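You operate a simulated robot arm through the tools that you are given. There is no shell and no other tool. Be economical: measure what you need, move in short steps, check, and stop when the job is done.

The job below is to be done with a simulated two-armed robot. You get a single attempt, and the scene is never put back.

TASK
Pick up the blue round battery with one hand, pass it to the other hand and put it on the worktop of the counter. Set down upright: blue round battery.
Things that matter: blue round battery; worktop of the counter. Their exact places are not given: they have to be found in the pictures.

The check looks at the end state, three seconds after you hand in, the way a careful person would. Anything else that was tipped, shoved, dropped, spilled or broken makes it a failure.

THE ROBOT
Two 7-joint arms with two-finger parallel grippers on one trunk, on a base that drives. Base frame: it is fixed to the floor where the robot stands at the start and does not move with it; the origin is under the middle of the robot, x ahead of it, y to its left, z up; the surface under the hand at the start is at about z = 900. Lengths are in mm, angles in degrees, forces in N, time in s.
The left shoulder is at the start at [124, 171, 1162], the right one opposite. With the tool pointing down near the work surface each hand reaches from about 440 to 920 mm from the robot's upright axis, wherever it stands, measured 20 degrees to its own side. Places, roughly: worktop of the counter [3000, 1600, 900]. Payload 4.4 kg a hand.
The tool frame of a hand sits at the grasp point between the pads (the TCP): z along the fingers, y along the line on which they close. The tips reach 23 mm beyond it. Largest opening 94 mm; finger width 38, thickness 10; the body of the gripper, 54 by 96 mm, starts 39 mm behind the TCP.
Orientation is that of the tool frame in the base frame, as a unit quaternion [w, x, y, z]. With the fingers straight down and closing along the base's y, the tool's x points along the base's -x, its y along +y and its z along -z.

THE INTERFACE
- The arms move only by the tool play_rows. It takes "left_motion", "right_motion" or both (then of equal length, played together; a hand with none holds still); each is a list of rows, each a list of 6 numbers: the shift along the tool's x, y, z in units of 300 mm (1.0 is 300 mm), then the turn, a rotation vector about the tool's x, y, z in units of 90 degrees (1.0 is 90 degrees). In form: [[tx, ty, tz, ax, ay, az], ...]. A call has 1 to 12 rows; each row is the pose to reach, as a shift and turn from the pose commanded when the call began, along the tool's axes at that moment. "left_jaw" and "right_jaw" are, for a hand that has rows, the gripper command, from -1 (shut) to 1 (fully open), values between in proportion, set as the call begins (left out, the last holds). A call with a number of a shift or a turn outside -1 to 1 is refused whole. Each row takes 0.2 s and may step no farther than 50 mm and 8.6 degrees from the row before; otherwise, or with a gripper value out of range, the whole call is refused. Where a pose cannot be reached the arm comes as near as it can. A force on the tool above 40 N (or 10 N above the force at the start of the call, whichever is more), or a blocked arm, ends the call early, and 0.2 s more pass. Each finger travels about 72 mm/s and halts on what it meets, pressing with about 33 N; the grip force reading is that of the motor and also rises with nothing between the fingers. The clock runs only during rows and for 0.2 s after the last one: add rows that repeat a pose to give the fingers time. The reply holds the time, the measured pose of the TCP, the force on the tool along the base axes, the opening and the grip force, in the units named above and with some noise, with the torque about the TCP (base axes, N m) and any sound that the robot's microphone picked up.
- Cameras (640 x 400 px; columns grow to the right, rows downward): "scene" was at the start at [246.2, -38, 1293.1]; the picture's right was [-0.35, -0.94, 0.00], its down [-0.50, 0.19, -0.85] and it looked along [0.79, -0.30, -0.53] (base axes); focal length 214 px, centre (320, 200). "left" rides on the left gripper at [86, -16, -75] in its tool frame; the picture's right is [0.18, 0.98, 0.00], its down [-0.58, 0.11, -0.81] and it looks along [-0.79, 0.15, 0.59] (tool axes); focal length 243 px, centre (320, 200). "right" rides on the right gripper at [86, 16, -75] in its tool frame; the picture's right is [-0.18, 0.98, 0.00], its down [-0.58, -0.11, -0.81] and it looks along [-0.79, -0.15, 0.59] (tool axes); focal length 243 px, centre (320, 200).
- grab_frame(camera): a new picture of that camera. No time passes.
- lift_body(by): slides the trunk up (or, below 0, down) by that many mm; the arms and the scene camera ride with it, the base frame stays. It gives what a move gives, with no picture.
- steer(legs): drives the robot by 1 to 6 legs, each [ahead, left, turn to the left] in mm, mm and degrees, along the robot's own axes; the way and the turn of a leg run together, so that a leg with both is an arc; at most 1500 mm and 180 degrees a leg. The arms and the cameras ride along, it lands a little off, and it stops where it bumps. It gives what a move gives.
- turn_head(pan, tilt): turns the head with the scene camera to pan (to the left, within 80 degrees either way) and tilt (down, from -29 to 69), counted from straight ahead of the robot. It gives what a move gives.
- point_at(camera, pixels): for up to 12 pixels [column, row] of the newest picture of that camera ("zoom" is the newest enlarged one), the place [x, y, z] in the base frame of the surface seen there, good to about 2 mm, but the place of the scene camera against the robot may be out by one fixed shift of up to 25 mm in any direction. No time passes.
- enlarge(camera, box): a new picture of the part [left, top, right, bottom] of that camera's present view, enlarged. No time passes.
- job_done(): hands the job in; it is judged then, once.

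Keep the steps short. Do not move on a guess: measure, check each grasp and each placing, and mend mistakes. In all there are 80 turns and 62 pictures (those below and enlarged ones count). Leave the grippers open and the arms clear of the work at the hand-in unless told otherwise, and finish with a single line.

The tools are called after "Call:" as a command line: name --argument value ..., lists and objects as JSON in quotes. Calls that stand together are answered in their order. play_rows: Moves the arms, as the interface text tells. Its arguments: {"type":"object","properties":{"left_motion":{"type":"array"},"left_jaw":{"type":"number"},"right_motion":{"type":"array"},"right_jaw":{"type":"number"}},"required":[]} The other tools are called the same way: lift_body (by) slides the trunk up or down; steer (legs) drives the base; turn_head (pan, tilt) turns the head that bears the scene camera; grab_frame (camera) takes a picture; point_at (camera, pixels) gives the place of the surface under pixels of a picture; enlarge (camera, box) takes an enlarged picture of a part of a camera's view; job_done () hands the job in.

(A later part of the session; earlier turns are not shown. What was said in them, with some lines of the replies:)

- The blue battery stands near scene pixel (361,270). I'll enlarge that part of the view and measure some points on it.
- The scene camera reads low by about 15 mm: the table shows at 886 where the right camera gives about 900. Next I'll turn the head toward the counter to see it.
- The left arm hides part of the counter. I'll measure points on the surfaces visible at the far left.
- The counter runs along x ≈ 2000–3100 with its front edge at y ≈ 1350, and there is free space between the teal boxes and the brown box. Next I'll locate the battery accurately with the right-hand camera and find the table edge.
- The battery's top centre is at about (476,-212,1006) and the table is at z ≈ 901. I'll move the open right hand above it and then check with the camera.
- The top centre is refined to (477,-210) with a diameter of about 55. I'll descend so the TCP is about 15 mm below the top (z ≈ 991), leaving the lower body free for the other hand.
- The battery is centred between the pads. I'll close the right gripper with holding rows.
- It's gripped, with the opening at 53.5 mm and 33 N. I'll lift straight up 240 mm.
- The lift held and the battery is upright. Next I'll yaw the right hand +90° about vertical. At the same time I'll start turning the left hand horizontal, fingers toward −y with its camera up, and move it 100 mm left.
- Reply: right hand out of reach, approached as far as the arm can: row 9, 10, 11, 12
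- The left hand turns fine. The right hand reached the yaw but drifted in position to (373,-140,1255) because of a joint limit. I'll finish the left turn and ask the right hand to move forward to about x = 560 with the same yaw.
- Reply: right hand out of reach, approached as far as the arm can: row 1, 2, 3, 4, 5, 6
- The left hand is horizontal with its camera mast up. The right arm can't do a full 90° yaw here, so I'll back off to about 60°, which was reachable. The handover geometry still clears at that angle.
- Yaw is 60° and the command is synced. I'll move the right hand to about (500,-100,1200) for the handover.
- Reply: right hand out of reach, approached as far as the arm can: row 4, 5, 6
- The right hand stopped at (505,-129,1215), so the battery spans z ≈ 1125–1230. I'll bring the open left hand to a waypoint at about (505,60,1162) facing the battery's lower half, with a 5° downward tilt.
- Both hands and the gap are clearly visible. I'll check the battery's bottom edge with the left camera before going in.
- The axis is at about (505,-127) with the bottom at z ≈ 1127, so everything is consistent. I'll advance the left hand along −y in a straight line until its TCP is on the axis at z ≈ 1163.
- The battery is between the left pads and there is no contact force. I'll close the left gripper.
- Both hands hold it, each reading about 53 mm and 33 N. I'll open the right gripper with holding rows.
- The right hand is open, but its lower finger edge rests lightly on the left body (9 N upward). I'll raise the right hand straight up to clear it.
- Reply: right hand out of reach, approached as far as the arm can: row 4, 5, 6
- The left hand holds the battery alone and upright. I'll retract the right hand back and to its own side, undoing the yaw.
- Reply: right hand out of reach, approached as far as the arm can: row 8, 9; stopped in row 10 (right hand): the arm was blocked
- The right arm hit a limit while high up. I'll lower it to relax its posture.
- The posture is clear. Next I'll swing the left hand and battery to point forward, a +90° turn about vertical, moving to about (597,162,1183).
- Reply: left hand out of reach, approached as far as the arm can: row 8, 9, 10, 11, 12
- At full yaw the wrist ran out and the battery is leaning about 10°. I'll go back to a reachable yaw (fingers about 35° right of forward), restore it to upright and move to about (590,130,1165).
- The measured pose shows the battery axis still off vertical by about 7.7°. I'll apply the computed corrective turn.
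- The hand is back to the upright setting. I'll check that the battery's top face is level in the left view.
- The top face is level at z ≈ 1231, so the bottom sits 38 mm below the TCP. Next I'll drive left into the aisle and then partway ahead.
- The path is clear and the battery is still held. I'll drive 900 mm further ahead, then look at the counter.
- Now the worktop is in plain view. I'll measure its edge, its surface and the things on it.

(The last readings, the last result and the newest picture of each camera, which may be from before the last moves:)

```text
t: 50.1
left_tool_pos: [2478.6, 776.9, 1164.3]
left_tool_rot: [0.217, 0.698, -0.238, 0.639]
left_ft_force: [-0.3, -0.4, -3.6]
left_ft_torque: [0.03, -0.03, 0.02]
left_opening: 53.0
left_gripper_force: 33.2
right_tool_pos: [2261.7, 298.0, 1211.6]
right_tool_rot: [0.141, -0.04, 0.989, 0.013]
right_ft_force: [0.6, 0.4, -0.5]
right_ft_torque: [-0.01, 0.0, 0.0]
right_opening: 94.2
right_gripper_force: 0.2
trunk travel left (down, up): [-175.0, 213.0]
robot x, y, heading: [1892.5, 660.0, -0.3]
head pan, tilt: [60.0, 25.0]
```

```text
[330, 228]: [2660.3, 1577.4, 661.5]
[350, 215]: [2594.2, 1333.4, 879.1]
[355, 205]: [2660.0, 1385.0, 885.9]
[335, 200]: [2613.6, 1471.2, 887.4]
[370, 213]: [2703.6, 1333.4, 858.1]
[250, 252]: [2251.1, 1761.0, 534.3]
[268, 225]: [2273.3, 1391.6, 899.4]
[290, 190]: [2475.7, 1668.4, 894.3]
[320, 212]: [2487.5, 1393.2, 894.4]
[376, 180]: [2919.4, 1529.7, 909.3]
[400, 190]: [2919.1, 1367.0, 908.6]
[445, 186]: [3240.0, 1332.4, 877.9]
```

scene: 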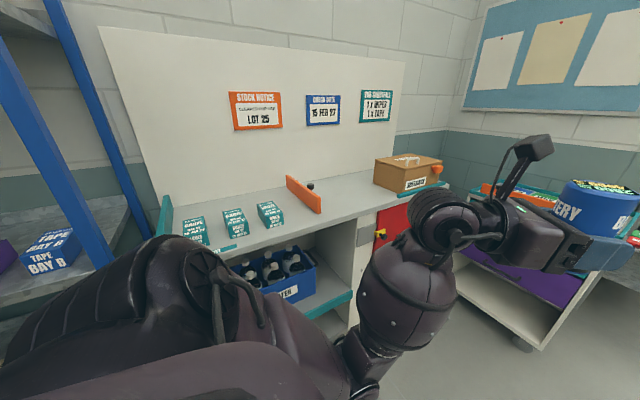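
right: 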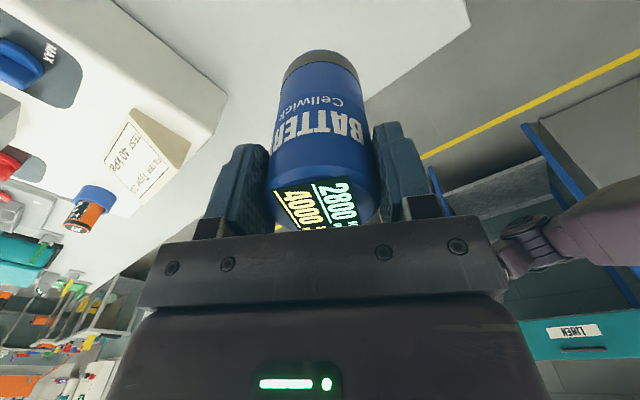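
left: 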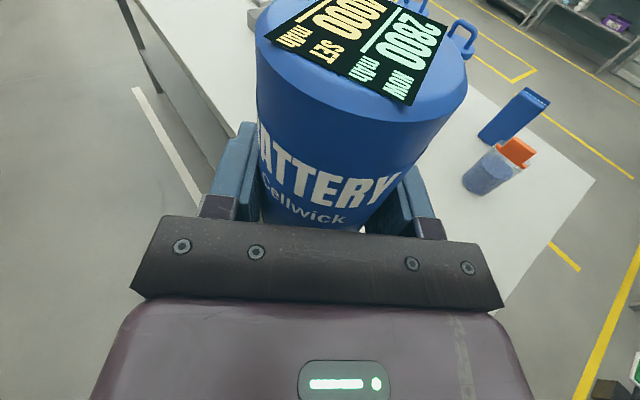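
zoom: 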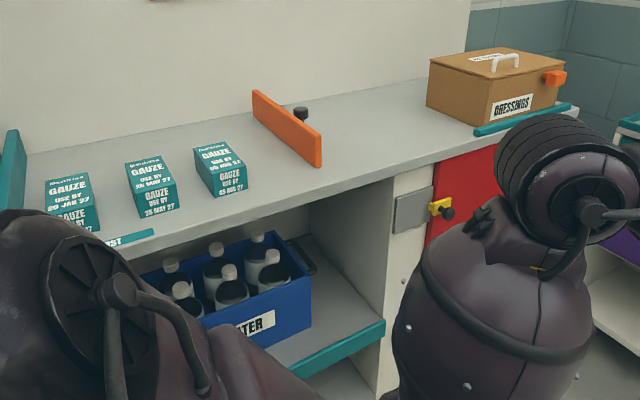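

The counter front is at y ≈ 1333 and the top is at about 900. The area x 2520–2880, y 1333–1700 is free, between the orange divider and the brown box. The target is about (2700,1425). I'll drive ahead and turn left to face the counter, keeping the hand above everything.

Call:
steer --legs '[[915, 0, 0], [0, 0, 90]]'

Call:
turn_head --pan 15 --tilt 35

Call:
grab_frame --camera "scene"

Call:
grab_frame --camera "left"

```text
t: 58.7
left_tool_pos: [2691.6, 1247.5, 1163.5]
left_tool_rot: [-0.3, 0.661, 0.327, 0.605]
left_ft_force: [-0.6, 0.1, -3.8]
left_ft_torque: [0.01, 0.03, -0.03]
left_opening: 53.4
left_gripper_force: 33.3
right_tool_pos: [3169.6, 1032.2, 1210.7]
right_tool_rot: [-0.09, 0.728, -0.671, -0.108]
right_ft_force: [0.3, -0.2, -1.1]
right_ft_torque: [-0.01, -0.04, -0.02]
right_opening: 94.1
right_gripper_force: 0.1
trunk travel left (down, up): [-175.0, 213.0]
robot x, y, heading: [2808.7, 660.2, 90.0]
head pan, tilt: [60.0, 25.0]
```

```text
t: 59.8
left_tool_pos: [2691.6, 1247.5, 1164.6]
left_tool_rot: [-0.299, 0.662, 0.326, 0.605]
left_ft_force: [0.5, 0.3, -3.9]
left_ft_torque: [-0.02, -0.01, -0.03]
left_opening: 53.1
left_gripper_force: 33.0
right_tool_pos: [3168.6, 1030.8, 1210.0]
right_tool_rot: [-0.091, 0.728, -0.671, -0.109]
right_ft_force: [-1.1, 0.1, 0.0]
right_ft_torque: [-0.03, -0.04, 0.0]
right_opening: 94.2
right_gripper_force: 0.1
trunk travel left (down, up): [-175.0, 213.0]
robot x, y, heading: [2804.9, 664.3, 90.0]
head pan, tilt: [15.0, 35.0]
```

```text
34 pictures are left
```

scene: 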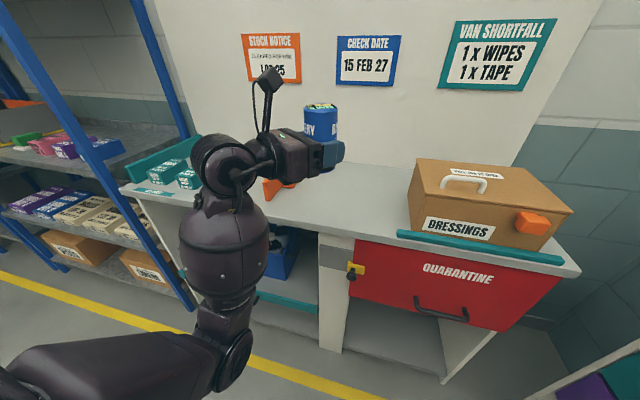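

```text
33 pictures are left
```

left: 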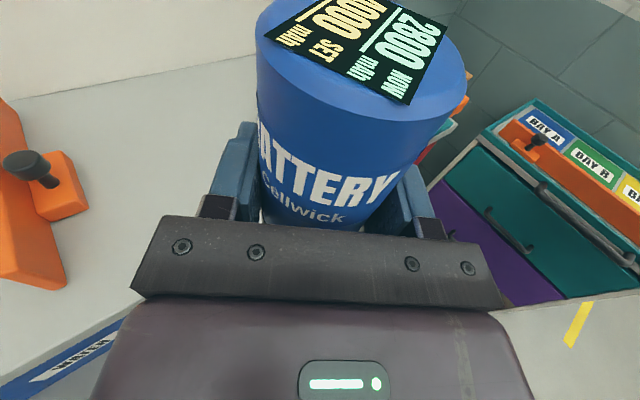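

The view is good. I'll measure the counter edge and height with the accurate left camera, and check where the left forearm and elbow are with the scene camera.

Call:
point_at --camera "left" --pixels '[[120, 130], [70, 340], [100, 290], [200, 90], [40, 260], [60, 200], [10, 150], [400, 215]]'

Call:
point_at --camera "scene" --pixels '[[225, 230], [235, 290], [225, 365], [222, 165], [330, 218], [370, 240], [352, 268], [275, 295], [360, 210], [411, 205]]'

```text
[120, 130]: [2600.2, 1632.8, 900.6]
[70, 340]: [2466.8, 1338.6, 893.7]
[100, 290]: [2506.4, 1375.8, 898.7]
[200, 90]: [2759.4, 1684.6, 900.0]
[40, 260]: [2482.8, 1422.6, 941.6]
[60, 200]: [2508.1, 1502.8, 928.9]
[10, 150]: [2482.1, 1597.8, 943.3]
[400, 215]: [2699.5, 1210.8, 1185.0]
```

```text
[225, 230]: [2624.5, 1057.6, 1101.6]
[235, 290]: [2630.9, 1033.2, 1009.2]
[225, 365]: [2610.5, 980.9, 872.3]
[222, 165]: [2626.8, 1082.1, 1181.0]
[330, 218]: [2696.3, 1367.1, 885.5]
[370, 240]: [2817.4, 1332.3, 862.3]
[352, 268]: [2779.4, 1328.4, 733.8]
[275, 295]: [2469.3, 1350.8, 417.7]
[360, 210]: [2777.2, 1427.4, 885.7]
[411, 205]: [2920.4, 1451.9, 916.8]
```

The worktop is at z = 900 with its edge at y ≈ 1338. To keep the bulky wrist in front of the edge I'll place at y ≈ 1400. I'll drive forward 152 mm.

Call:
steer --legs '[[152, 0, 0]]'

Call:
grab_frame --camera "scene"

```text
t: 61.2
left_tool_pos: [2692.3, 1399.4, 1163.9]
left_tool_rot: [-0.299, 0.662, 0.327, 0.605]
left_ft_force: [0.6, 0.2, -3.7]
left_ft_torque: [0.01, 0.0, -0.02]
left_opening: 52.7
left_gripper_force: 33.0
right_tool_pos: [3171.0, 1183.8, 1210.8]
right_tool_rot: [-0.09, 0.727, -0.672, -0.108]
right_ft_force: [0.4, 1.0, 0.2]
right_ft_torque: [-0.01, 0.02, -0.02]
right_opening: 94.3
right_gripper_force: 0.1
trunk travel left (down, up): [-175.0, 213.0]
robot x, y, heading: [2804.5, 815.1, 89.9]
head pan, tilt: [15.0, 35.0]
```

```text
32 pictures are left
```

scene: 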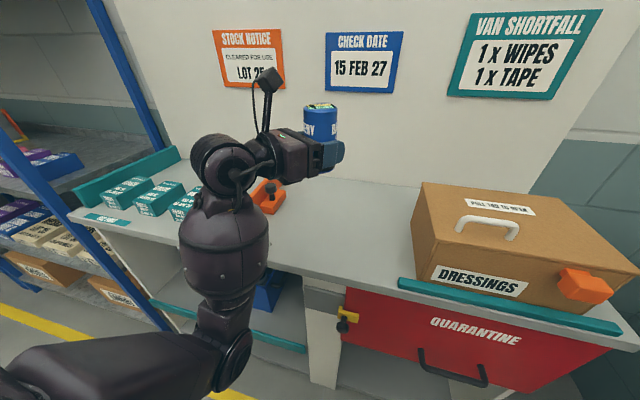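

There is clear space below. I'll lower the trunk 120 mm and then check the forearm's clearance to the counter edge.

Call:
lift_body --by -120

Call:
turn_head --pan 30 --tilt 45

Call:
grab_frame --camera "scene"

Call:
grab_frame --camera "left"

```text
t: 62.5
left_tool_pos: [2693.6, 1439.0, 935.5]
left_tool_rot: [-0.212, 0.69, 0.399, 0.566]
left_ft_force: [-0.7, -4.6, 20.4]
left_ft_torque: [-1.16, 1.06, 0.19]
left_opening: 52.9
left_gripper_force: 33.1
right_tool_pos: [3171.3, 1218.2, 1064.8]
right_tool_rot: [-0.034, 0.733, -0.677, -0.057]
right_ft_force: [0.2, -1.3, 0.1]
right_ft_torque: [0.02, 0.02, 0.0]
right_opening: 93.9
right_gripper_force: 0.1
trunk travel left (down, up): [-62.0, 326.0]
robot x, y, heading: [2803.7, 815.6, 89.8]
head pan, tilt: [15.0, 35.0]
stopped: the force on the tool passed its limit at 103 N (the readings are from after the stop); the commanded pose is now the measured one
```

```text
t: 63.3
left_tool_pos: [2693.7, 1439.1, 934.1]
left_tool_rot: [-0.212, 0.691, 0.398, 0.565]
left_ft_force: [6.4, -4.4, 32.8]
left_ft_torque: [-1.61, 1.34, 0.46]
left_opening: 52.9
left_gripper_force: 33.1
right_tool_pos: [3170.4, 1218.1, 1065.5]
right_tool_rot: [-0.032, 0.733, -0.677, -0.057]
right_ft_force: [0.8, -0.1, -0.4]
right_ft_torque: [0.0, 0.0, 0.04]
right_opening: 93.9
right_gripper_force: 0.1
trunk travel left (down, up): [-62.0, 326.0]
robot x, y, heading: [2803.2, 811.9, 90.1]
head pan, tilt: [30.0, 45.0]
```

```text
31 pictures are left
```

scene: 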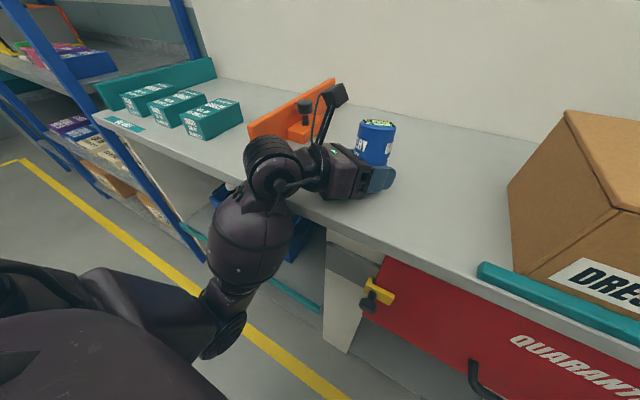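

```text
30 pictures are left
```

left: 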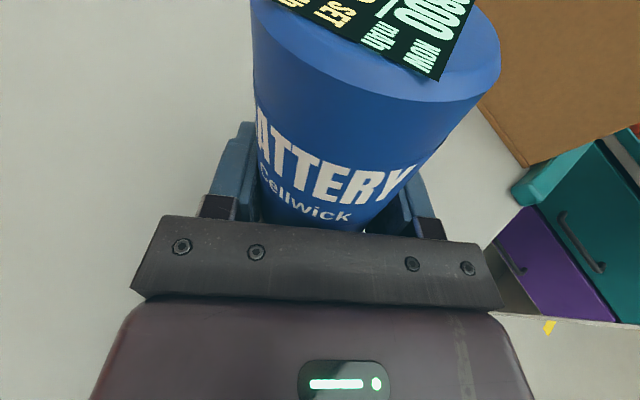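

Lowering the trunk brought the hand down faster than asked: it dropped 228 mm and pitched, and the battery touched the counter. I'll measure the battery's top face and the surroundings before doing anything else.

Call:
point_at --camera "left" --pixels '[[270, 20], [330, 60], [440, 85], [485, 50], [350, 10], [380, 45], [300, 130], [330, 190], [100, 120], [230, 200], [415, 210]]'

Call:
enlarge --camera "scene" --box '[180, 80, 420, 300]'

```text
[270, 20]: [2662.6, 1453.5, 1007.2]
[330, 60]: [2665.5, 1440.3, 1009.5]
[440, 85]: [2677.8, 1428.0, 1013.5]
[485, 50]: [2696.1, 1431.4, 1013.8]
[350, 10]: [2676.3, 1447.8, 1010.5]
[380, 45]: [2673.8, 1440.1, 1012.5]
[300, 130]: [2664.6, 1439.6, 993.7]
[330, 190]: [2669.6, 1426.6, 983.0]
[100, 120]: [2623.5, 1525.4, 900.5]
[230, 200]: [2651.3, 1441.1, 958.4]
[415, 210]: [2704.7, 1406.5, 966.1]
```

```text
1.82 times, centred on (300, 190) of scene
```

zoom: 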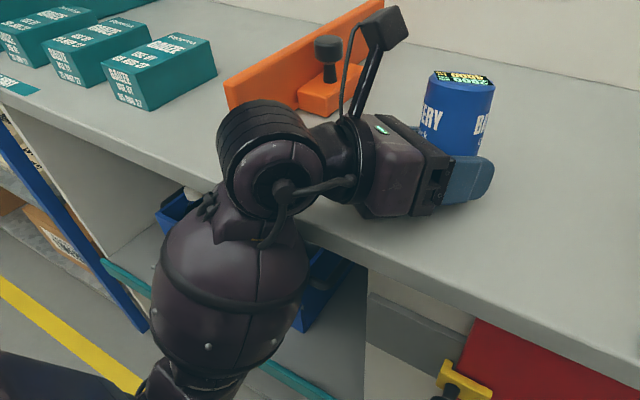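

The battery leans about 12° forward with the hand, and the grip slipped only about 3°. Nothing else was touched. I'll raise the left hand 45 mm straight up with the arm to unload it, then re-level.

Call:
play_rows --left_motion '[[0.036, 0.006, -0.01, 0, 0, 0], [0.072, 0.012, -0.02, 0, 0, 0], [0.108, 0.018, -0.03, 0, 0, 0], [0.1425, 0.024, -0.0405, 0, 0, 0], [0.1425, 0.024, -0.0405, 0, 0, 0]]'

Call:
grab_frame --camera "scene"

```text
t: 64.5
left_tool_pos: [2691.2, 1424.7, 980.7]
left_tool_rot: [-0.218, 0.689, 0.392, 0.569]
left_ft_force: [-0.5, 0.5, -3.8]
left_ft_torque: [-0.03, -0.02, 0.01]
left_opening: 52.9
left_gripper_force: 33.1
left hand out of reach, approached as far as the arm can: row 1, 2, 3, 4, 5
right_tool_pos: [3169.1, 1203.8, 1073.0]
right_tool_rot: [-0.04, 0.733, -0.676, -0.063]
right_ft_force: [0.4, 0.3, -0.4]
right_ft_torque: [0.0, 0.01, 0.01]
right_opening: 94.0
right_gripper_force: 0.0
trunk travel left (down, up): [-62.0, 326.0]
robot x, y, heading: [2806.2, 811.4, 90.1]
head pan, tilt: [30.0, 45.0]
```

```text
28 pictures are left
```

scene: 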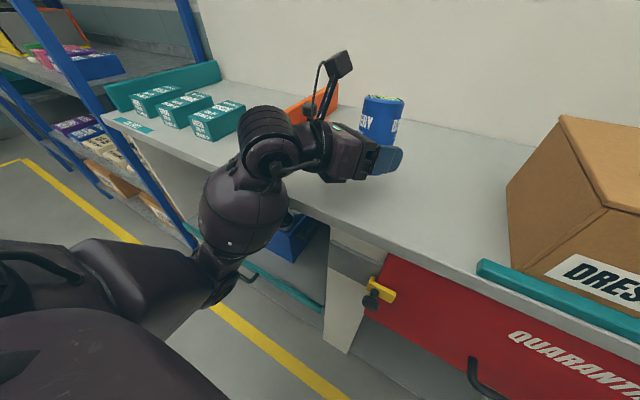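

The whole torso seems to have pitched a little, since the right hand moved as well. I'll raise the trunk back up to restore the posture and check whether the pitch goes away.

Call:
lift_body --by 60

```text
t: 65.5
left_tool_pos: [2694.0, 1452.8, 1026.4]
left_tool_rot: [-0.209, 0.692, 0.401, 0.563]
left_ft_force: [0.0, -0.1, -4.2]
left_ft_torque: [-0.02, 0.0, -0.03]
left_opening: 53.0
left_gripper_force: 32.6
right_tool_pos: [3170.4, 1224.1, 1122.9]
right_tool_rot: [-0.031, 0.732, -0.678, -0.054]
right_ft_force: [-0.2, 0.1, 0.3]
right_ft_torque: [0.0, 0.03, 0.01]
right_opening: 93.9
right_gripper_force: 0.1
trunk travel left (down, up): [-122.0, 266.0]
robot x, y, heading: [2807.5, 817.7, 89.8]
head pan, tilt: [30.0, 45.0]
```

The torso still leans forward by about 9°. I'll return the trunk to its original height and look at the result.

Call:
lift_body --by 53

Call:
turn_head --pan 50 --tilt 60

Call:
grab_frame --camera "scene"

```text
t: 66.4
left_tool_pos: [2694.0, 1450.2, 1078.6]
left_tool_rot: [-0.209, 0.692, 0.4, 0.564]
left_ft_force: [0.0, 0.9, -4.6]
left_ft_torque: [-0.05, 0.03, -0.01]
left_opening: 53.1
left_gripper_force: 32.9
right_tool_pos: [3169.9, 1222.8, 1176.3]
right_tool_rot: [-0.031, 0.733, -0.677, -0.055]
right_ft_force: [0.8, 0.9, -0.1]
right_ft_torque: [0.0, -0.04, -0.01]
right_opening: 94.0
right_gripper_force: 0.0
trunk travel left (down, up): [-175.0, 213.0]
robot x, y, heading: [2805.9, 812.7, 89.7]
head pan, tilt: [30.0, 45.0]
```

```text
t: 67.3
left_tool_pos: [2692.6, 1449.7, 1082.7]
left_tool_rot: [-0.21, 0.692, 0.4, 0.564]
left_ft_force: [-0.1, 0.1, -3.9]
left_ft_torque: [-0.01, 0.01, -0.01]
left_opening: 52.9
left_gripper_force: 32.4
right_tool_pos: [3170.0, 1221.6, 1177.5]
right_tool_rot: [-0.032, 0.733, -0.677, -0.056]
right_ft_force: [-0.3, 0.3, -0.2]
right_ft_torque: [-0.01, 0.01, -0.01]
right_opening: 94.1
right_gripper_force: 0.3
trunk travel left (down, up): [-175.0, 213.0]
robot x, y, heading: [2800.0, 815.0, 90.0]
head pan, tilt: [50.0, 60.0]
```

```text
27 pictures are left
```

scene: 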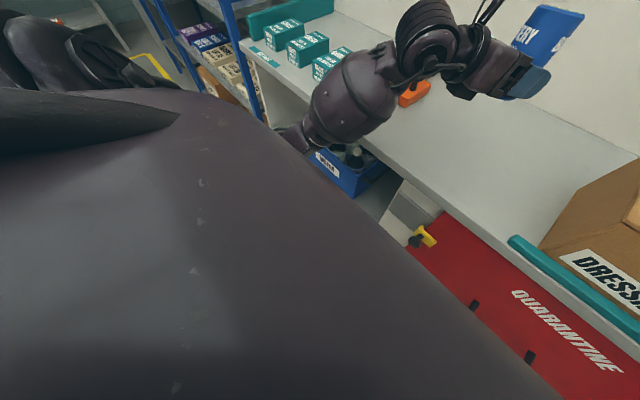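

The torso keeps a forward lean, but the hand pose is measured in the base frame, so I can re-level with the arm. I'll measure the battery's top face again.

Call:
grab_frame --camera "left"

Call:
point_at --camera "left" --pixels '[[270, 20], [330, 60], [440, 85], [485, 50], [350, 10], [380, 45], [300, 65], [470, 25], [400, 75]]'

```text
26 pictures are left
```

left: 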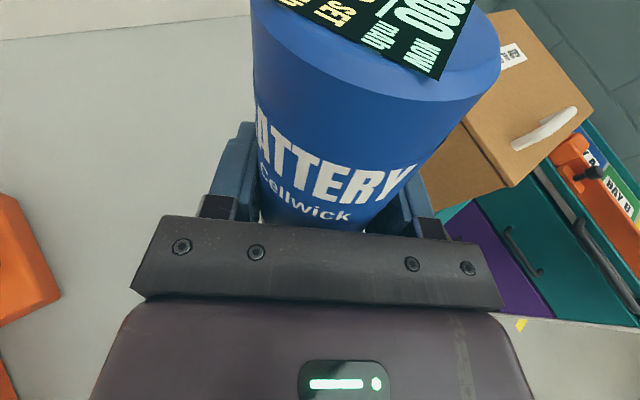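

```text
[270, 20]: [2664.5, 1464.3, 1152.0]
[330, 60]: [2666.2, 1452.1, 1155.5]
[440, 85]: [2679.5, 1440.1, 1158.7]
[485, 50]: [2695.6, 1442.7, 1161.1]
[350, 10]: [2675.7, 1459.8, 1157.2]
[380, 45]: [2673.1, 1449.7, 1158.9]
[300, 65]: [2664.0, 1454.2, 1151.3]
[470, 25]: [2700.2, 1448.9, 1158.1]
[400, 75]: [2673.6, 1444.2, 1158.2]
```

I'll take interior points on the flat label to fit the plane better.

Call:
point_at --camera "left" --pixels '[[310, 10], [345, 30], [395, 55], [430, 70], [465, 12], [445, 40], [380, 8], [420, 8], [400, 30], [470, 50], [340, 50]]'

```text
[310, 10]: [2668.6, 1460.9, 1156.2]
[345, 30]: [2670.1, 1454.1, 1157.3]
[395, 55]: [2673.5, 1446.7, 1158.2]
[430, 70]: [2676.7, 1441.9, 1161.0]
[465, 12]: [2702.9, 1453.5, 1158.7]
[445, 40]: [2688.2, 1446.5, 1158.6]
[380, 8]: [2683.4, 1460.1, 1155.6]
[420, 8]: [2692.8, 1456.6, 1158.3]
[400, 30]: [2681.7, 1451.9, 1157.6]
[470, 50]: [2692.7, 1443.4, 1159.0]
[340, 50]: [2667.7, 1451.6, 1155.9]
```

The fit says the battery now sits in the grip at 9.6° from the tool's x axis, which gives more wrist clearance. I'll turn the hand 11.5° to bring the battery upright and pull back 50 mm toward y ≈ 1400.

Call:
play_rows --left_motion '[[-0.0132, 0.0248, -0.0309, 0.0044, 0.0185, 0.0256], [-0.0264, 0.0495, -0.0619, 0.0087, 0.0371, 0.0512], [-0.0396, 0.0743, -0.0928, 0.013, 0.0556, 0.0767], [-0.0528, 0.099, -0.1237, 0.0174, 0.0741, 0.1023], [-0.0528, 0.099, -0.1237, 0.0174, 0.0741, 0.1023]]'

Call:
grab_frame --camera "left"

Call:
point_at --camera "left" --pixels '[[310, 10], [345, 30], [395, 55], [430, 70], [465, 12], [445, 40], [380, 8], [420, 8], [400, 30], [470, 50], [340, 50]]'

Call:
turn_head --pan 35 --tilt 40

Call:
grab_frame --camera "scene"

```text
t: 68.5
left_tool_pos: [2693.4, 1399.0, 1081.2]
left_tool_rot: [-0.288, 0.684, 0.338, 0.579]
left_ft_force: [-0.3, 1.1, -2.8]
left_ft_torque: [-0.01, 0.03, 0.02]
left_opening: 52.9
left_gripper_force: 32.7
right_tool_pos: [3169.9, 1220.7, 1177.6]
right_tool_rot: [-0.032, 0.733, -0.678, -0.056]
right_ft_force: [0.1, 1.0, 0.4]
right_ft_torque: [-0.01, -0.02, 0.0]
right_opening: 94.0
right_gripper_force: 0.1
trunk travel left (down, up): [-175.0, 213.0]
robot x, y, heading: [2801.4, 813.1, 89.8]
head pan, tilt: [50.0, 60.0]
```

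```text
25 pictures are left
```

left: 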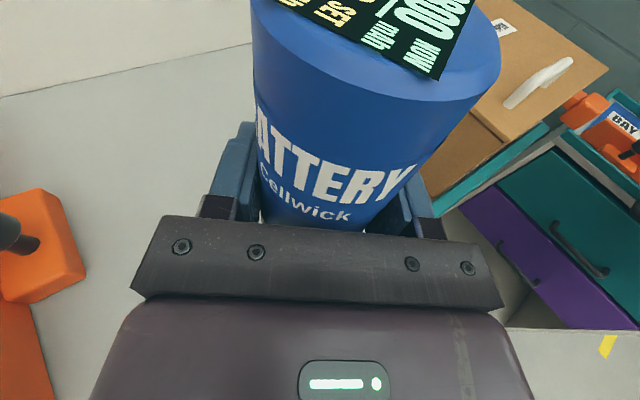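

```text
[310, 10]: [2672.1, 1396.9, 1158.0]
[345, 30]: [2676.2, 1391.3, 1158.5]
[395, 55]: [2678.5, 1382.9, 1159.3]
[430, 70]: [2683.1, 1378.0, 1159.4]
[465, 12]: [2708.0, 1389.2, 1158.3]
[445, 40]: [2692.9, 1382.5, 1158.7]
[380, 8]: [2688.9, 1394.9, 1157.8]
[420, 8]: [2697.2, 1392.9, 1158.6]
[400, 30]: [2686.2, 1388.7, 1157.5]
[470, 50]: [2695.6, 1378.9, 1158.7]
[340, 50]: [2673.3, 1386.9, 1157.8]
```

```text
t: 69.3
left_tool_pos: [2694.4, 1399.6, 1081.7]
left_tool_rot: [-0.287, 0.684, 0.338, 0.579]
left_ft_force: [-0.9, 0.7, -2.8]
left_ft_torque: [-0.01, -0.03, -0.02]
left_opening: 52.9
left_gripper_force: 32.9
right_tool_pos: [3170.2, 1221.6, 1177.6]
right_tool_rot: [-0.032, 0.733, -0.678, -0.056]
right_ft_force: [-0.2, -0.3, -0.3]
right_ft_torque: [-0.02, 0.03, 0.02]
right_opening: 93.8
right_gripper_force: 0.2
trunk travel left (down, up): [-175.0, 213.0]
robot x, y, heading: [2804.7, 813.2, 90.0]
head pan, tilt: [35.0, 40.0]
```

```text
24 pictures are left
```

scene: 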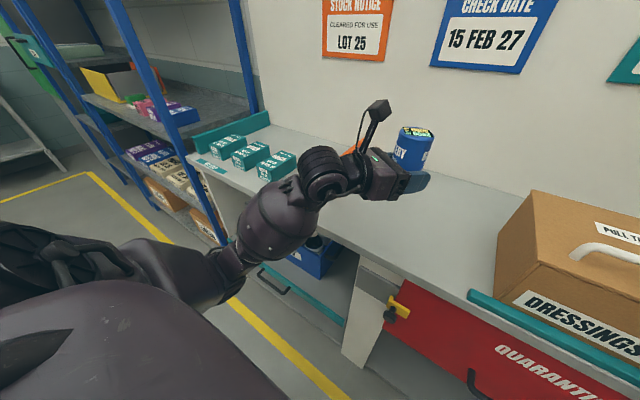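

The battery is now close to upright (top z ≈ 1158, bottom ≈ 1053). Before lowering 150 mm I need the forearm and wrist position relative to the counter edge.

Call:
point_at --camera "scene" --pixels '[[280, 215], [250, 235], [300, 205], [325, 175], [335, 190], [310, 225], [315, 160], [345, 185], [375, 190], [400, 230], [230, 260], [320, 225]]'

Call:
enlarge --camera "scene" --box '[220, 90, 460, 300]'

```text
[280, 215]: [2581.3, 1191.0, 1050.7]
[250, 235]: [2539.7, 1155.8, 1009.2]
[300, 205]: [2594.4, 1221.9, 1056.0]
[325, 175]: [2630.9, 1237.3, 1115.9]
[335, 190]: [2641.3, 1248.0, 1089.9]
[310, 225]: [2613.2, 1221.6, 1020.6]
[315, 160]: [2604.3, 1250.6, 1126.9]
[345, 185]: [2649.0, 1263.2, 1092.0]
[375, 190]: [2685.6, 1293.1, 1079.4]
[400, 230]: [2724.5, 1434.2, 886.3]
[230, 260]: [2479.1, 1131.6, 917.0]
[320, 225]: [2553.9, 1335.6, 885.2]
```

```text
1.90 times, centred on (340, 195) of scene
```

zoom: 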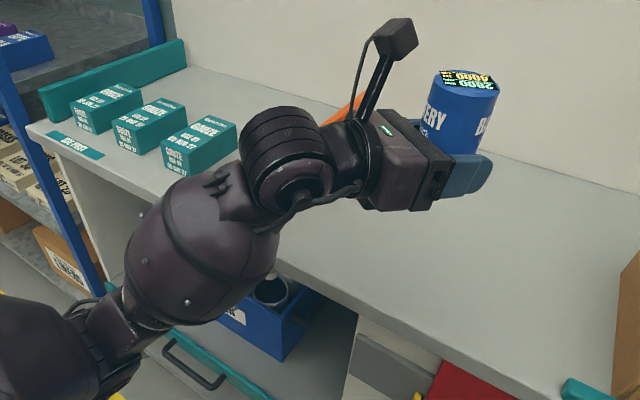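

The forearm and wrist stay in front of the edge (y < 1320 against 1338). I'll descend 140 mm with the arm in a straight line, 9 mm nearer, with a 1.3° tilt correction. That leaves about 13 mm.

Call:
play_rows --left_motion '[[-0.058, 0.0023, 0.0066, 0, 0.0019, 0], [-0.116, 0.0045, 0.0133, 0, 0.0037, 0], [-0.174, 0.0068, 0.0199, 0, 0.0056, 0], [-0.232, 0.009, 0.0265, 0, 0.0074, 0], [-0.29, 0.0113, 0.0331, 0, 0.0093, 0], [-0.348, 0.0135, 0.0398, 0, 0.0111, 0], [-0.406, 0.0158, 0.0464, 0, 0.013, 0], [-0.464, 0.018, 0.053, 0, 0.0148, 0], [-0.464, 0.018, 0.053, 0, 0.0148, 0]]'

Call:
grab_frame --camera "left"

Call:
point_at --camera "left" --pixels '[[310, 10], [345, 30], [395, 55], [430, 70], [465, 12], [445, 40], [380, 8], [420, 8], [400, 30], [470, 50], [340, 50]]'

Call:
grab_frame --camera "scene"

```text
t: 71.3
left_tool_pos: [2692.7, 1390.0, 941.7]
left_tool_rot: [-0.291, 0.678, 0.335, 0.586]
left_ft_force: [-0.4, -0.5, -3.2]
left_ft_torque: [0.0, -0.02, 0.01]
left_opening: 52.8
left_gripper_force: 32.9
right_tool_pos: [3170.3, 1222.1, 1177.9]
right_tool_rot: [-0.032, 0.733, -0.677, -0.055]
right_ft_force: [0.8, -0.8, 0.5]
right_ft_torque: [-0.01, 0.02, 0.02]
right_opening: 94.0
right_gripper_force: 0.0
trunk travel left (down, up): [-175.0, 213.0]
robot x, y, heading: [2799.5, 817.9, 90.2]
head pan, tilt: [35.0, 40.0]
```

```text
22 pictures are left
```

left: 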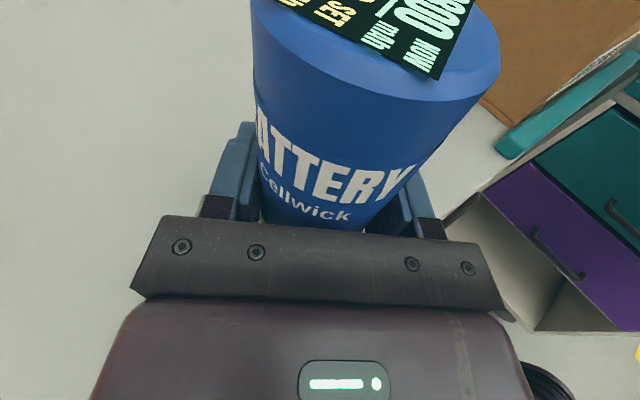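

```text
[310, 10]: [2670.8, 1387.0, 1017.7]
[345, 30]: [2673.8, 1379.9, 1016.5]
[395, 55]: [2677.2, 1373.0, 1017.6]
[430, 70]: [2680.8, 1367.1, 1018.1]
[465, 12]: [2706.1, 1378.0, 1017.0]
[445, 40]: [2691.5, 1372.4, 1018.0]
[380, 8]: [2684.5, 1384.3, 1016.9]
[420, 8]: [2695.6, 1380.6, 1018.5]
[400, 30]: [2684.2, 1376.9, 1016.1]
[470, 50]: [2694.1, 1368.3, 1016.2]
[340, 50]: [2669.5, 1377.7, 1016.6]
```

```text
21 pictures are left
```

scene: 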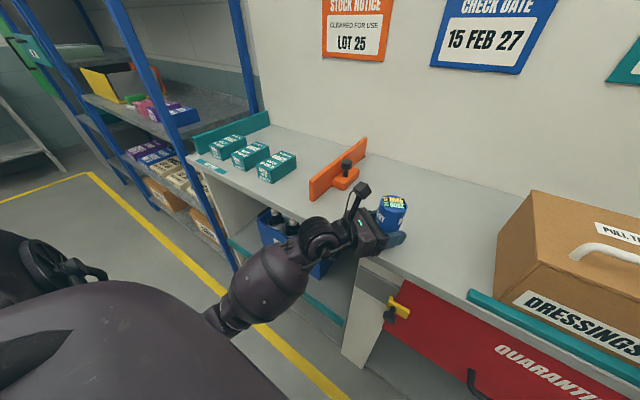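

The battery is level, with its top at 1017 and bottom at about 911.5. I'll lower it by 10.5 mm gently.

Call:
play_rows --left_motion '[[-0.0099, 0, 0.0014, 0, 0, 0], [-0.0198, 0, 0.0029, 0, 0, 0], [-0.0297, 0, 0.0043, 0, 0, 0], [-0.0347, 0, 0.005, 0, 0, 0], [-0.0347, 0, 0.005, 0, 0, 0]]'

```text
t: 72.1
left_tool_pos: [2692.9, 1389.7, 943.0]
left_tool_rot: [-0.297, 0.671, 0.329, 0.594]
left_ft_force: [-4.0, -2.8, 21.5]
left_ft_torque: [-1.37, 0.65, -0.18]
left_opening: 53.4
left_gripper_force: 33.2
right_tool_pos: [3168.9, 1220.0, 1178.2]
right_tool_rot: [-0.034, 0.733, -0.678, -0.056]
right_ft_force: [-0.4, -0.9, -0.3]
right_ft_torque: [-0.01, 0.02, -0.02]
right_opening: 94.1
right_gripper_force: 0.1
trunk travel left (down, up): [-175.0, 213.0]
robot x, y, heading: [2803.4, 812.7, 89.9]
head pan, tilt: [35.0, 40.0]
stopped in row 4 (left hand): the force on the tool passed its limit at 43 N (the readings are from after the stop); the commanded pose is now the measured one
```

The contact torque puts the touch point about 70 mm behind the TCP, at the counter's front edge. So the underside of the gripper/wrist is meeting the edge, not the battery. I'll raise 40 mm and re-measure.

Call:
play_rows --left_motion '[[0.033, 0, -0.004, 0, 0, 0], [0.066, 0, -0.008, 0, 0, 0], [0.1, 0, -0.012, 0, 0, 0], [0.1324, 0, -0.0156, 0, 0, 0], [0.1324, 0, -0.0156, 0, 0, 0]]'

Call:
grab_frame --camera "left"

Call:
point_at --camera "left" --pixels '[[310, 10], [345, 30], [395, 55], [430, 70], [465, 12], [445, 40], [380, 8], [420, 8], [400, 30], [470, 50], [340, 50]]'

Call:
enlarge --camera "scene" --box '[290, 150, 450, 270]'

```text
t: 73.3
left_tool_pos: [2693.1, 1390.5, 978.6]
left_tool_rot: [-0.296, 0.674, 0.332, 0.59]
left_ft_force: [-0.7, 1.1, -3.4]
left_ft_torque: [0.02, 0.01, 0.0]
left_opening: 53.0
left_gripper_force: 32.8
right_tool_pos: [3168.6, 1221.5, 1177.6]
right_tool_rot: [-0.033, 0.733, -0.677, -0.055]
right_ft_force: [-0.9, -0.2, 0.7]
right_ft_torque: [0.02, -0.01, 0.02]
right_opening: 94.1
right_gripper_force: 0.1
trunk travel left (down, up): [-175.0, 213.0]
robot x, y, heading: [2801.4, 817.5, 90.0]
head pan, tilt: [35.0, 40.0]
```

```text
20 pictures are left
```

left: 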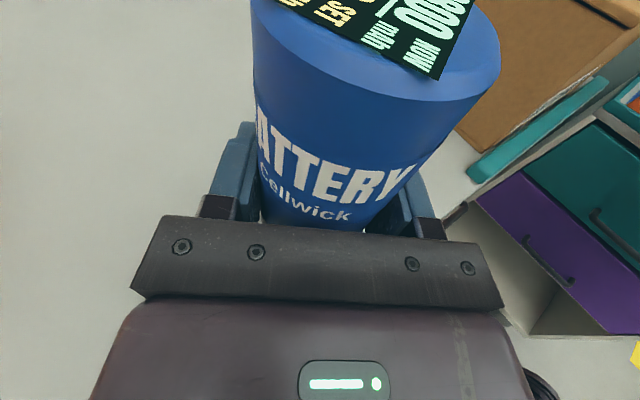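

```text
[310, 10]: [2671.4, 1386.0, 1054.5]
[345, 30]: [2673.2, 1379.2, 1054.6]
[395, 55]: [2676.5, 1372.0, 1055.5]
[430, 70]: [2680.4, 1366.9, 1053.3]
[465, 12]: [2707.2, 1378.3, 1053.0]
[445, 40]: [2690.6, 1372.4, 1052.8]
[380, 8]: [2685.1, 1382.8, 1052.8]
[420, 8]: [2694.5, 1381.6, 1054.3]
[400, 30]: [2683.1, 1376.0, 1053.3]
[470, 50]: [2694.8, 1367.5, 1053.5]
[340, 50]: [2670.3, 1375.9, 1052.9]
```

```text
3.33 times, centred on (370, 210) of scene
```

zoom: 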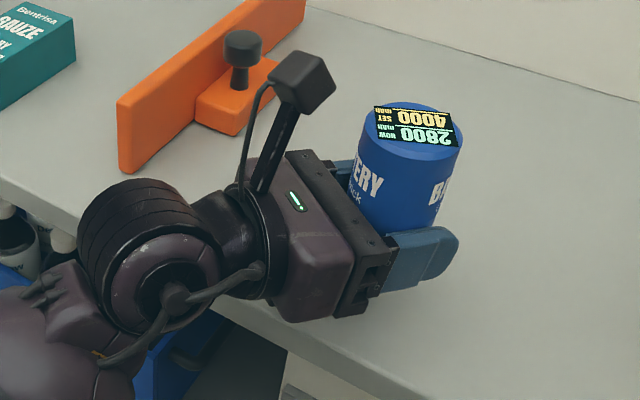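

The grip is unchanged and the battery is still level. With the geometry corrected for weight, the thicker part of the gripper touched the edge about 52 mm behind the TCP in y. Moving the set-down point about 12 mm nearer the edge clears it, so I'll measure the edge precisely first.

Call:
point_at --camera "left" --pixels '[[455, 170], [445, 205], [470, 195], [480, 190], [462, 208], [490, 215], [520, 260], [500, 185], [60, 300], [20, 390]]'

Call:
point_at --camera "zoom" --pixels '[[50, 205], [310, 340], [350, 370], [300, 350], [420, 330], [250, 310], [330, 290], [360, 310]]'

```text
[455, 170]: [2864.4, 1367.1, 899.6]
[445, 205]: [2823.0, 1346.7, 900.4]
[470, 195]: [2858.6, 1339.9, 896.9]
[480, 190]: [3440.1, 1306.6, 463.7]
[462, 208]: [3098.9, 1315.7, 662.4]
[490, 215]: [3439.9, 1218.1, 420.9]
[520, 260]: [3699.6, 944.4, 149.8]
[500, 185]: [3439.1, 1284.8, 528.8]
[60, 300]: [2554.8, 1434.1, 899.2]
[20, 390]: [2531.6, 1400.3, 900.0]
```

```text
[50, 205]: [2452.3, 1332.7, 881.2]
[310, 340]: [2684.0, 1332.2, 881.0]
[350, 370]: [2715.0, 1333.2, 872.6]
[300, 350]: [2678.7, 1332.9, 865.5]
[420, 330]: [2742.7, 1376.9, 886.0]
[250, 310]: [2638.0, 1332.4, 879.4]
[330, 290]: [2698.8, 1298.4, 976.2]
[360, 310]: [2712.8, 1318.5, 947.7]
```

The edge is at y ≈ 1340. I'll shift the hand 12 mm toward me to y ≈ 1378, where the battery's front rim stays about 11 mm inside the edge, and go down 38 mm.

Call:
play_rows --left_motion '[[-0.0039, 0.0242, -0.0316, 0, 0, 0], [-0.0453, 0.0245, -0.0262, 0, 0, 0], [-0.0867, 0.0248, -0.0208, 0, 0, 0], [-0.1296, 0.0251, -0.0153, 0, 0, 0], [-0.1296, 0.0251, -0.0153, 0, 0, 0]]'

Call:
grab_frame --camera "left"

Call:
point_at --camera "left" --pixels '[[310, 10], [345, 30], [395, 55], [430, 70], [465, 12], [445, 40], [380, 8], [420, 8], [400, 30], [470, 50], [340, 50]]'

```text
t: 74.5
left_tool_pos: [2692.3, 1378.0, 942.3]
left_tool_rot: [-0.296, 0.674, 0.331, 0.591]
left_ft_force: [-1.5, 2.4, 6.2]
left_ft_torque: [-0.28, 0.39, -0.14]
left_opening: 53.2
left_gripper_force: 32.7
right_tool_pos: [3168.6, 1221.0, 1178.6]
right_tool_rot: [-0.033, 0.733, -0.677, -0.056]
right_ft_force: [-0.1, 0.9, 0.5]
right_ft_torque: [0.01, 0.01, 0.01]
right_opening: 93.8
right_gripper_force: 0.0
trunk travel left (down, up): [-175.0, 213.0]
robot x, y, heading: [2804.2, 813.2, 89.8]
head pan, tilt: [35.0, 40.0]
```

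```text
18 pictures are left
```

left: 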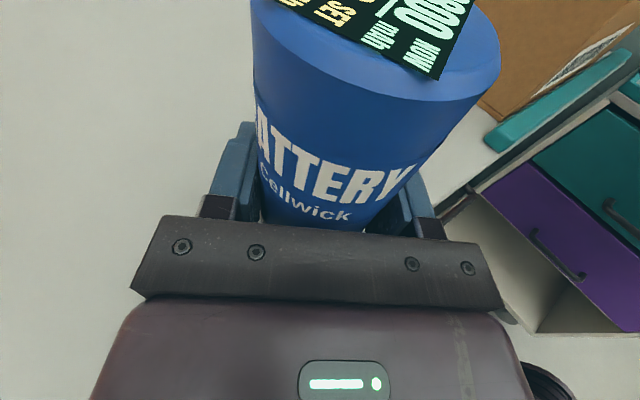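

```text
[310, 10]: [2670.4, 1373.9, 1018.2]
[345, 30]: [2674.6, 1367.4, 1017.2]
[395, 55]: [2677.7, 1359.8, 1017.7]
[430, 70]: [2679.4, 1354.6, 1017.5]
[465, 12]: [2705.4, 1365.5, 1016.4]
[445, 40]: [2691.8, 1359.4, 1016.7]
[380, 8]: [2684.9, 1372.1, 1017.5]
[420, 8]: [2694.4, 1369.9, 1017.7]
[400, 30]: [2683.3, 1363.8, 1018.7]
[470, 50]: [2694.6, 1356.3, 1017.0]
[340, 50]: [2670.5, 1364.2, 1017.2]
```

The edge is again touching the gripper's underside: contact is about 51 mm behind the TCP, while the battery's bottom is still about 12 mm up. So the gripper is too thick below for its low hold. I'll raise 20 mm, move 22 mm deeper and pitch the fingers 10° further down. That lifts the gripper's rear and lets the battery's far bottom rim touch first.

Call:
play_rows --left_motion '[[0.0661, -0.0005, -0.0086, 0, 0, 0], [0.0685, -0.015, 0.011, 0, -0.037, 0], [0.071, -0.03, 0.03, 0, -0.074, 0], [0.0733, -0.0448, 0.0494, 0, -0.111, 0], [0.0733, -0.0448, 0.0494, 0, -0.111, 0]]'

Call:
grab_frame --camera "left"

Call:
point_at --camera "left" --pixels '[[310, 10], [345, 30], [395, 55], [430, 70], [465, 12], [445, 40], [380, 8], [420, 8], [400, 30], [470, 50], [340, 50]]'

Call:
enlarge --camera "scene" --box '[290, 150, 450, 270]'

```text
t: 75.7
left_tool_pos: [2693.4, 1400.8, 960.1]
left_tool_rot: [-0.265, 0.723, 0.357, 0.529]
left_ft_force: [0.0, 0.9, -3.5]
left_ft_torque: [-0.01, -0.03, -0.02]
left_opening: 52.9
left_gripper_force: 33.0
right_tool_pos: [3169.1, 1222.4, 1177.8]
right_tool_rot: [-0.032, 0.732, -0.678, -0.056]
right_ft_force: [-0.7, 0.6, -0.1]
right_ft_torque: [0.01, 0.02, -0.02]
right_opening: 94.0
right_gripper_force: 0.1
trunk travel left (down, up): [-175.0, 213.0]
robot x, y, heading: [2803.1, 812.2, 90.0]
head pan, tilt: [35.0, 40.0]
```

```text
17 pictures are left
```

left: 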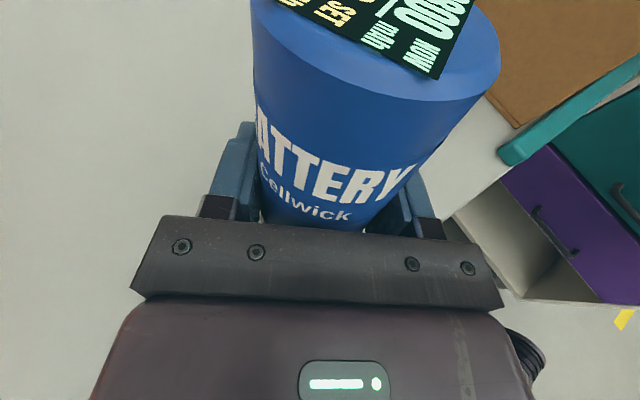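

```text
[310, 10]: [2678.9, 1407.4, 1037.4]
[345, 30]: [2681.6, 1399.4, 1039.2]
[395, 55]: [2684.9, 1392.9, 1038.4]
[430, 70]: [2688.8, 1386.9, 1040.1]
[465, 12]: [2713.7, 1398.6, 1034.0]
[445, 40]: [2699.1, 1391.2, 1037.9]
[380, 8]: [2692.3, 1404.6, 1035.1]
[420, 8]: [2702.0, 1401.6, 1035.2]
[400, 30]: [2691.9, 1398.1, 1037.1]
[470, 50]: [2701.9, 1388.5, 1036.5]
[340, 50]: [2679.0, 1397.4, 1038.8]
```

```text
3.33 times, centred on (370, 210) of scene
```

zoom: 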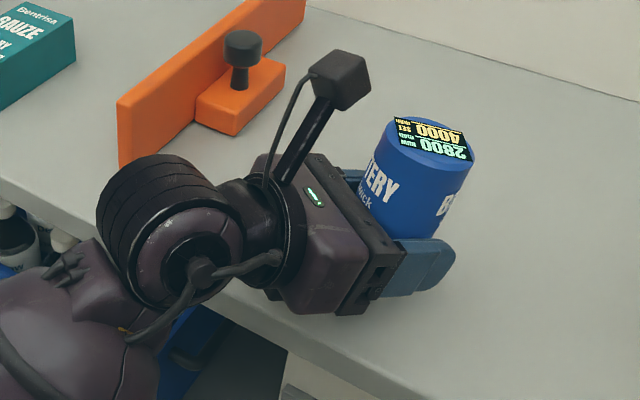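

The battery now leans 10° as planned. I'll lower 23 mm and read the force.

Call:
play_rows --left_motion '[[-0.0318, 0, 0.01, 0, 0, 0], [-0.0572, 0, 0.018, 0, 0, 0], [-0.0668, 0, 0.021, 0, 0, 0], [-0.0731, 0, 0.023, 0, 0, 0], [-0.0731, 0, 0.023, 0, 0, 0]]'

```text
t: 76.9
left_tool_pos: [2693.2, 1401.7, 936.7]
left_tool_rot: [-0.266, 0.722, 0.357, 0.53]
left_ft_force: [1.4, 0.1, -3.8]
left_ft_torque: [-0.01, 0.0, 0.04]
left_opening: 53.1
left_gripper_force: 32.9
right_tool_pos: [3169.6, 1221.8, 1177.5]
right_tool_rot: [-0.032, 0.733, -0.677, -0.056]
right_ft_force: [-0.2, 0.7, -0.3]
right_ft_torque: [-0.02, 0.03, 0.01]
right_opening: 94.0
right_gripper_force: 0.0
trunk travel left (down, up): [-175.0, 213.0]
robot x, y, heading: [2803.4, 817.3, 89.7]
head pan, tilt: [35.0, 40.0]
```

No contact yet. I'll go down 3 mm more.

Call:
play_rows --left_motion '[[-0.0048, 0, 0.0015, 0, 0, 0], [-0.0095, 0, 0.003, 0, 0, 0], [-0.0095, 0, 0.003, 0, 0, 0]]'

```text
t: 77.7
left_tool_pos: [2692.8, 1400.7, 933.4]
left_tool_rot: [-0.265, 0.723, 0.356, 0.529]
left_ft_force: [-0.7, -0.8, -3.5]
left_ft_torque: [-0.01, 0.02, 0.02]
left_opening: 53.0
left_gripper_force: 33.1
right_tool_pos: [3169.6, 1221.0, 1178.1]
right_tool_rot: [-0.031, 0.733, -0.677, -0.055]
right_ft_force: [-0.1, 0.7, 0.6]
right_ft_torque: [0.02, -0.02, 0.0]
right_opening: 93.8
right_gripper_force: 0.0
trunk travel left (down, up): [-175.0, 213.0]
robot x, y, heading: [2802.0, 816.0, 89.9]
head pan, tilt: [35.0, 40.0]
```

Call:
play_rows --left_motion '[[-0.0048, 0, 0.0015, 0, 0, 0], [-0.0095, 0, 0.003, 0, 0, 0], [-0.0095, 0, 0.003, 0, 0, 0]]'

```text
t: 78.5
left_tool_pos: [2693.2, 1399.4, 933.3]
left_tool_rot: [-0.267, 0.721, 0.356, 0.531]
left_ft_force: [-1.7, 1.8, 9.8]
left_ft_torque: [0.23, -0.14, 0.01]
left_opening: 52.9
left_gripper_force: 33.3
right_tool_pos: [3169.5, 1220.9, 1178.5]
right_tool_rot: [-0.032, 0.733, -0.677, -0.055]
right_ft_force: [0.2, -1.2, -1.2]
right_ft_torque: [0.02, 0.0, -0.01]
right_opening: 94.2
right_gripper_force: 0.0
trunk travel left (down, up): [-175.0, 213.0]
robot x, y, heading: [2805.2, 813.4, 89.9]
head pan, tilt: [35.0, 40.0]
```

The contact is now about 20 mm in front of the TCP, which is the battery's far bottom rim on the worktop. I'll ease the jaw to about 60 mm so the battery settles back onto its base, guided by the fingers.

Call:
play_rows --left_motion '[[0, 0, 0, 0, 0, 0], [0, 0, 0, 0, 0, 0], [0, 0, 0, 0, 0, 0]]' --left_jaw 0.277

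Call:
grab_frame --camera "left"

Call:
point_at --camera "left" --pixels '[[310, 10], [345, 30], [395, 55], [430, 70], [465, 12], [445, 40], [380, 8], [420, 8], [400, 30], [470, 50], [340, 50]]'

Call:
enlarge --camera "scene" --box '[290, 150, 450, 270]'

```text
t: 79.3
left_tool_pos: [2692.8, 1400.3, 932.7]
left_tool_rot: [-0.266, 0.722, 0.356, 0.53]
left_ft_force: [-1.2, 1.1, 11.9]
left_ft_torque: [-0.67, 0.35, -0.1]
left_opening: 60.0
left_gripper_force: 0.0
right_tool_pos: [3169.9, 1221.0, 1177.8]
right_tool_rot: [-0.033, 0.733, -0.677, -0.057]
right_ft_force: [-0.8, -0.1, -0.3]
right_ft_torque: [-0.03, 0.01, 0.0]
right_opening: 94.0
right_gripper_force: 0.1
trunk travel left (down, up): [-175.0, 213.0]
robot x, y, heading: [2802.8, 816.0, 89.9]
head pan, tilt: [35.0, 40.0]
```

```text
15 pictures are left
```

left: 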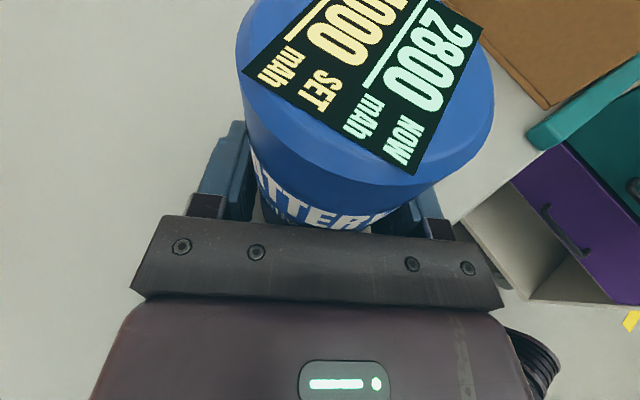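

```text
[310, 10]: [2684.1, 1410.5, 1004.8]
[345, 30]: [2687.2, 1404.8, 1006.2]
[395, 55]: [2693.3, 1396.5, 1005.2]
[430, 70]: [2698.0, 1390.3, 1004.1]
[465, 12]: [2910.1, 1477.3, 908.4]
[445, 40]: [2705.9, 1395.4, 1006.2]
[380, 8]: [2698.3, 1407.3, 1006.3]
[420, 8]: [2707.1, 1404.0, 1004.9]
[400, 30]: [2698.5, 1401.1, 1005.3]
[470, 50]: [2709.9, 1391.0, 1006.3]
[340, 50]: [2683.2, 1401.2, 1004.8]
```

```text
3.33 times, centred on (370, 210) of scene
```

zoom: 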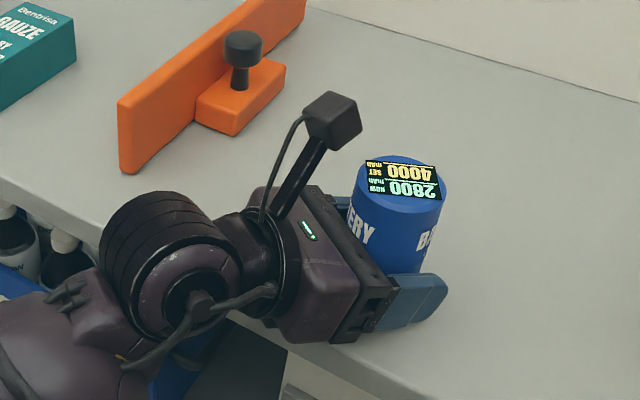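

The battery stands flat: its top is level at z ≈ 1005.4, which is exactly 105 above the worktop. I'll open the jaw fully and back the hand off 45 mm with a slight rise.

Call:
play_rows --left_motion '[[0, 0, 0, 0, 0, 0], [0, 0, 0, 0, 0, 0], [0, 0, 0, 0, 0, 0], [0.0037, 0, -0.0221, 0, 0, 0], [-0.0034, 0, -0.0687, 0, 0, 0], [-0.01, 0, -0.11, 0, 0, 0], [-0.018, 0, -0.1513, 0, 0, 0], [-0.018, 0, -0.1513, 0, 0, 0]]' --left_jaw 1

Call:
grab_frame --camera "left"

```text
t: 81.1
left_tool_pos: [2666.2, 1365.3, 939.8]
left_tool_rot: [-0.265, 0.722, 0.356, 0.53]
left_ft_force: [-0.3, -1.2, 0.1]
left_ft_torque: [0.02, 0.0, -0.02]
left_opening: 93.9
left_gripper_force: 0.0
right_tool_pos: [3170.0, 1221.3, 1178.1]
right_tool_rot: [-0.033, 0.733, -0.678, -0.056]
right_ft_force: [-0.9, -0.5, -0.7]
right_ft_torque: [-0.01, -0.02, 0.01]
right_opening: 93.9
right_gripper_force: 0.0
trunk travel left (down, up): [-175.0, 213.0]
robot x, y, heading: [2805.3, 812.8, 89.9]
head pan, tilt: [35.0, 40.0]
```

```text
13 pictures are left
```

left: 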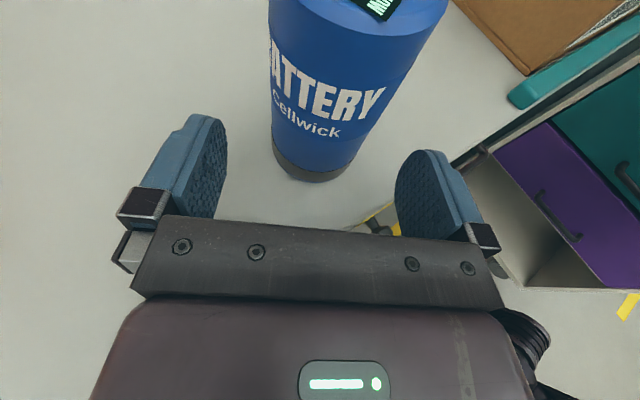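

Cleanly released, and the battery stands on its own. I'll back off another 60 mm and rise.

Call:
play_rows --left_motion '[[-0.02, 0, -0.08, 0, 0, 0], [-0.04, 0, -0.16, 0, 0, 0], [-0.05, 0, -0.22, 0, 0, 0], [0.03, 0, -0.25, 0, 0, 0], [0.13, 0, -0.28, 0, 0, 0], [0.23, 0, -0.31, 0, 0, 0], [0.23, 0, -0.31, 0, 0, 0]]'

Call:
steer --legs '[[-200, 0, 0]]'

Call:
turn_head --pan 15 --tilt 30

Call:
grab_frame --camera "scene"

```text
t: 82.7
left_tool_pos: [2615.7, 1334.8, 1014.0]
left_tool_rot: [-0.265, 0.723, 0.356, 0.53]
left_ft_force: [-0.1, 0.0, -0.7]
left_ft_torque: [0.01, -0.05, 0.04]
left_opening: 93.8
left_gripper_force: 0.0
left hand out of reach, approached as far as the arm can: row 5, 6, 7
right_tool_pos: [3169.3, 1221.8, 1177.9]
right_tool_rot: [-0.033, 0.733, -0.677, -0.056]
right_ft_force: [-0.5, -0.8, 0.6]
right_ft_torque: [-0.03, -0.01, 0.0]
right_opening: 93.9
right_gripper_force: 0.1
trunk travel left (down, up): [-175.0, 213.0]
robot x, y, heading: [2802.6, 817.0, 89.7]
head pan, tilt: [35.0, 40.0]
```

```text
t: 84.3
left_tool_pos: [2615.7, 1134.7, 1015.0]
left_tool_rot: [-0.266, 0.722, 0.356, 0.53]
left_ft_force: [0.9, 0.7, 0.3]
left_ft_torque: [0.0, 0.01, 0.02]
left_opening: 93.7
left_gripper_force: 0.1
right_tool_pos: [3169.6, 1021.1, 1176.6]
right_tool_rot: [-0.034, 0.733, -0.677, -0.057]
right_ft_force: [0.2, -0.3, -0.3]
right_ft_torque: [-0.02, 0.03, 0.03]
right_opening: 94.0
right_gripper_force: 0.0
trunk travel left (down, up): [-175.0, 213.0]
robot x, y, heading: [2806.5, 618.2, 89.7]
head pan, tilt: [35.0, 40.0]
```

```text
t: 85.2
left_tool_pos: [2616.9, 1135.2, 1014.3]
left_tool_rot: [-0.265, 0.723, 0.356, 0.53]
left_ft_force: [-0.5, -0.5, -0.4]
left_ft_torque: [0.01, 0.01, 0.02]
left_opening: 93.9
left_gripper_force: 0.1
right_tool_pos: [3169.5, 1022.2, 1176.4]
right_tool_rot: [-0.032, 0.733, -0.678, -0.056]
right_ft_force: [0.3, -1.1, 0.4]
right_ft_torque: [-0.01, 0.0, 0.01]
right_opening: 93.8
right_gripper_force: 0.0
trunk travel left (down, up): [-175.0, 213.0]
robot x, y, heading: [2807.9, 614.4, 89.9]
head pan, tilt: [15.0, 30.0]
```

```text
12 pictures are left
```

scene: 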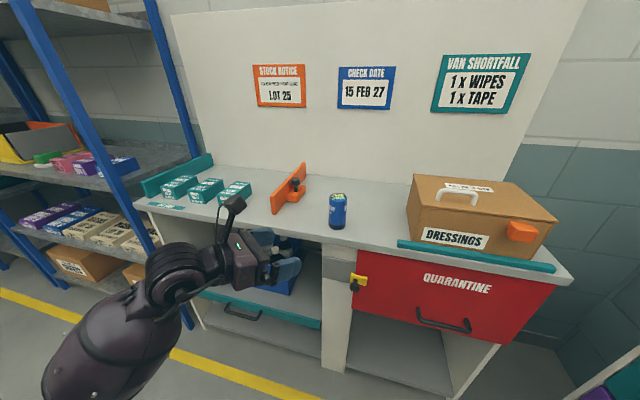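

The battery stands upright on the worktop at pixel (338,211). Nothing else has moved, both grippers are open and the arms are clear, so I'm handing in.

Call:
job_done

```text
The job is handed in.
```

The blue battery was picked up with the right hand, passed to the left, and is standing upright on the counter's worktop; its front rim is about 30 mm from the edge, nothing else moved in the last picture, but while I lowered it the battery struck the worktop once (about 103 N) and the left gripper bumped the counter's front edge.
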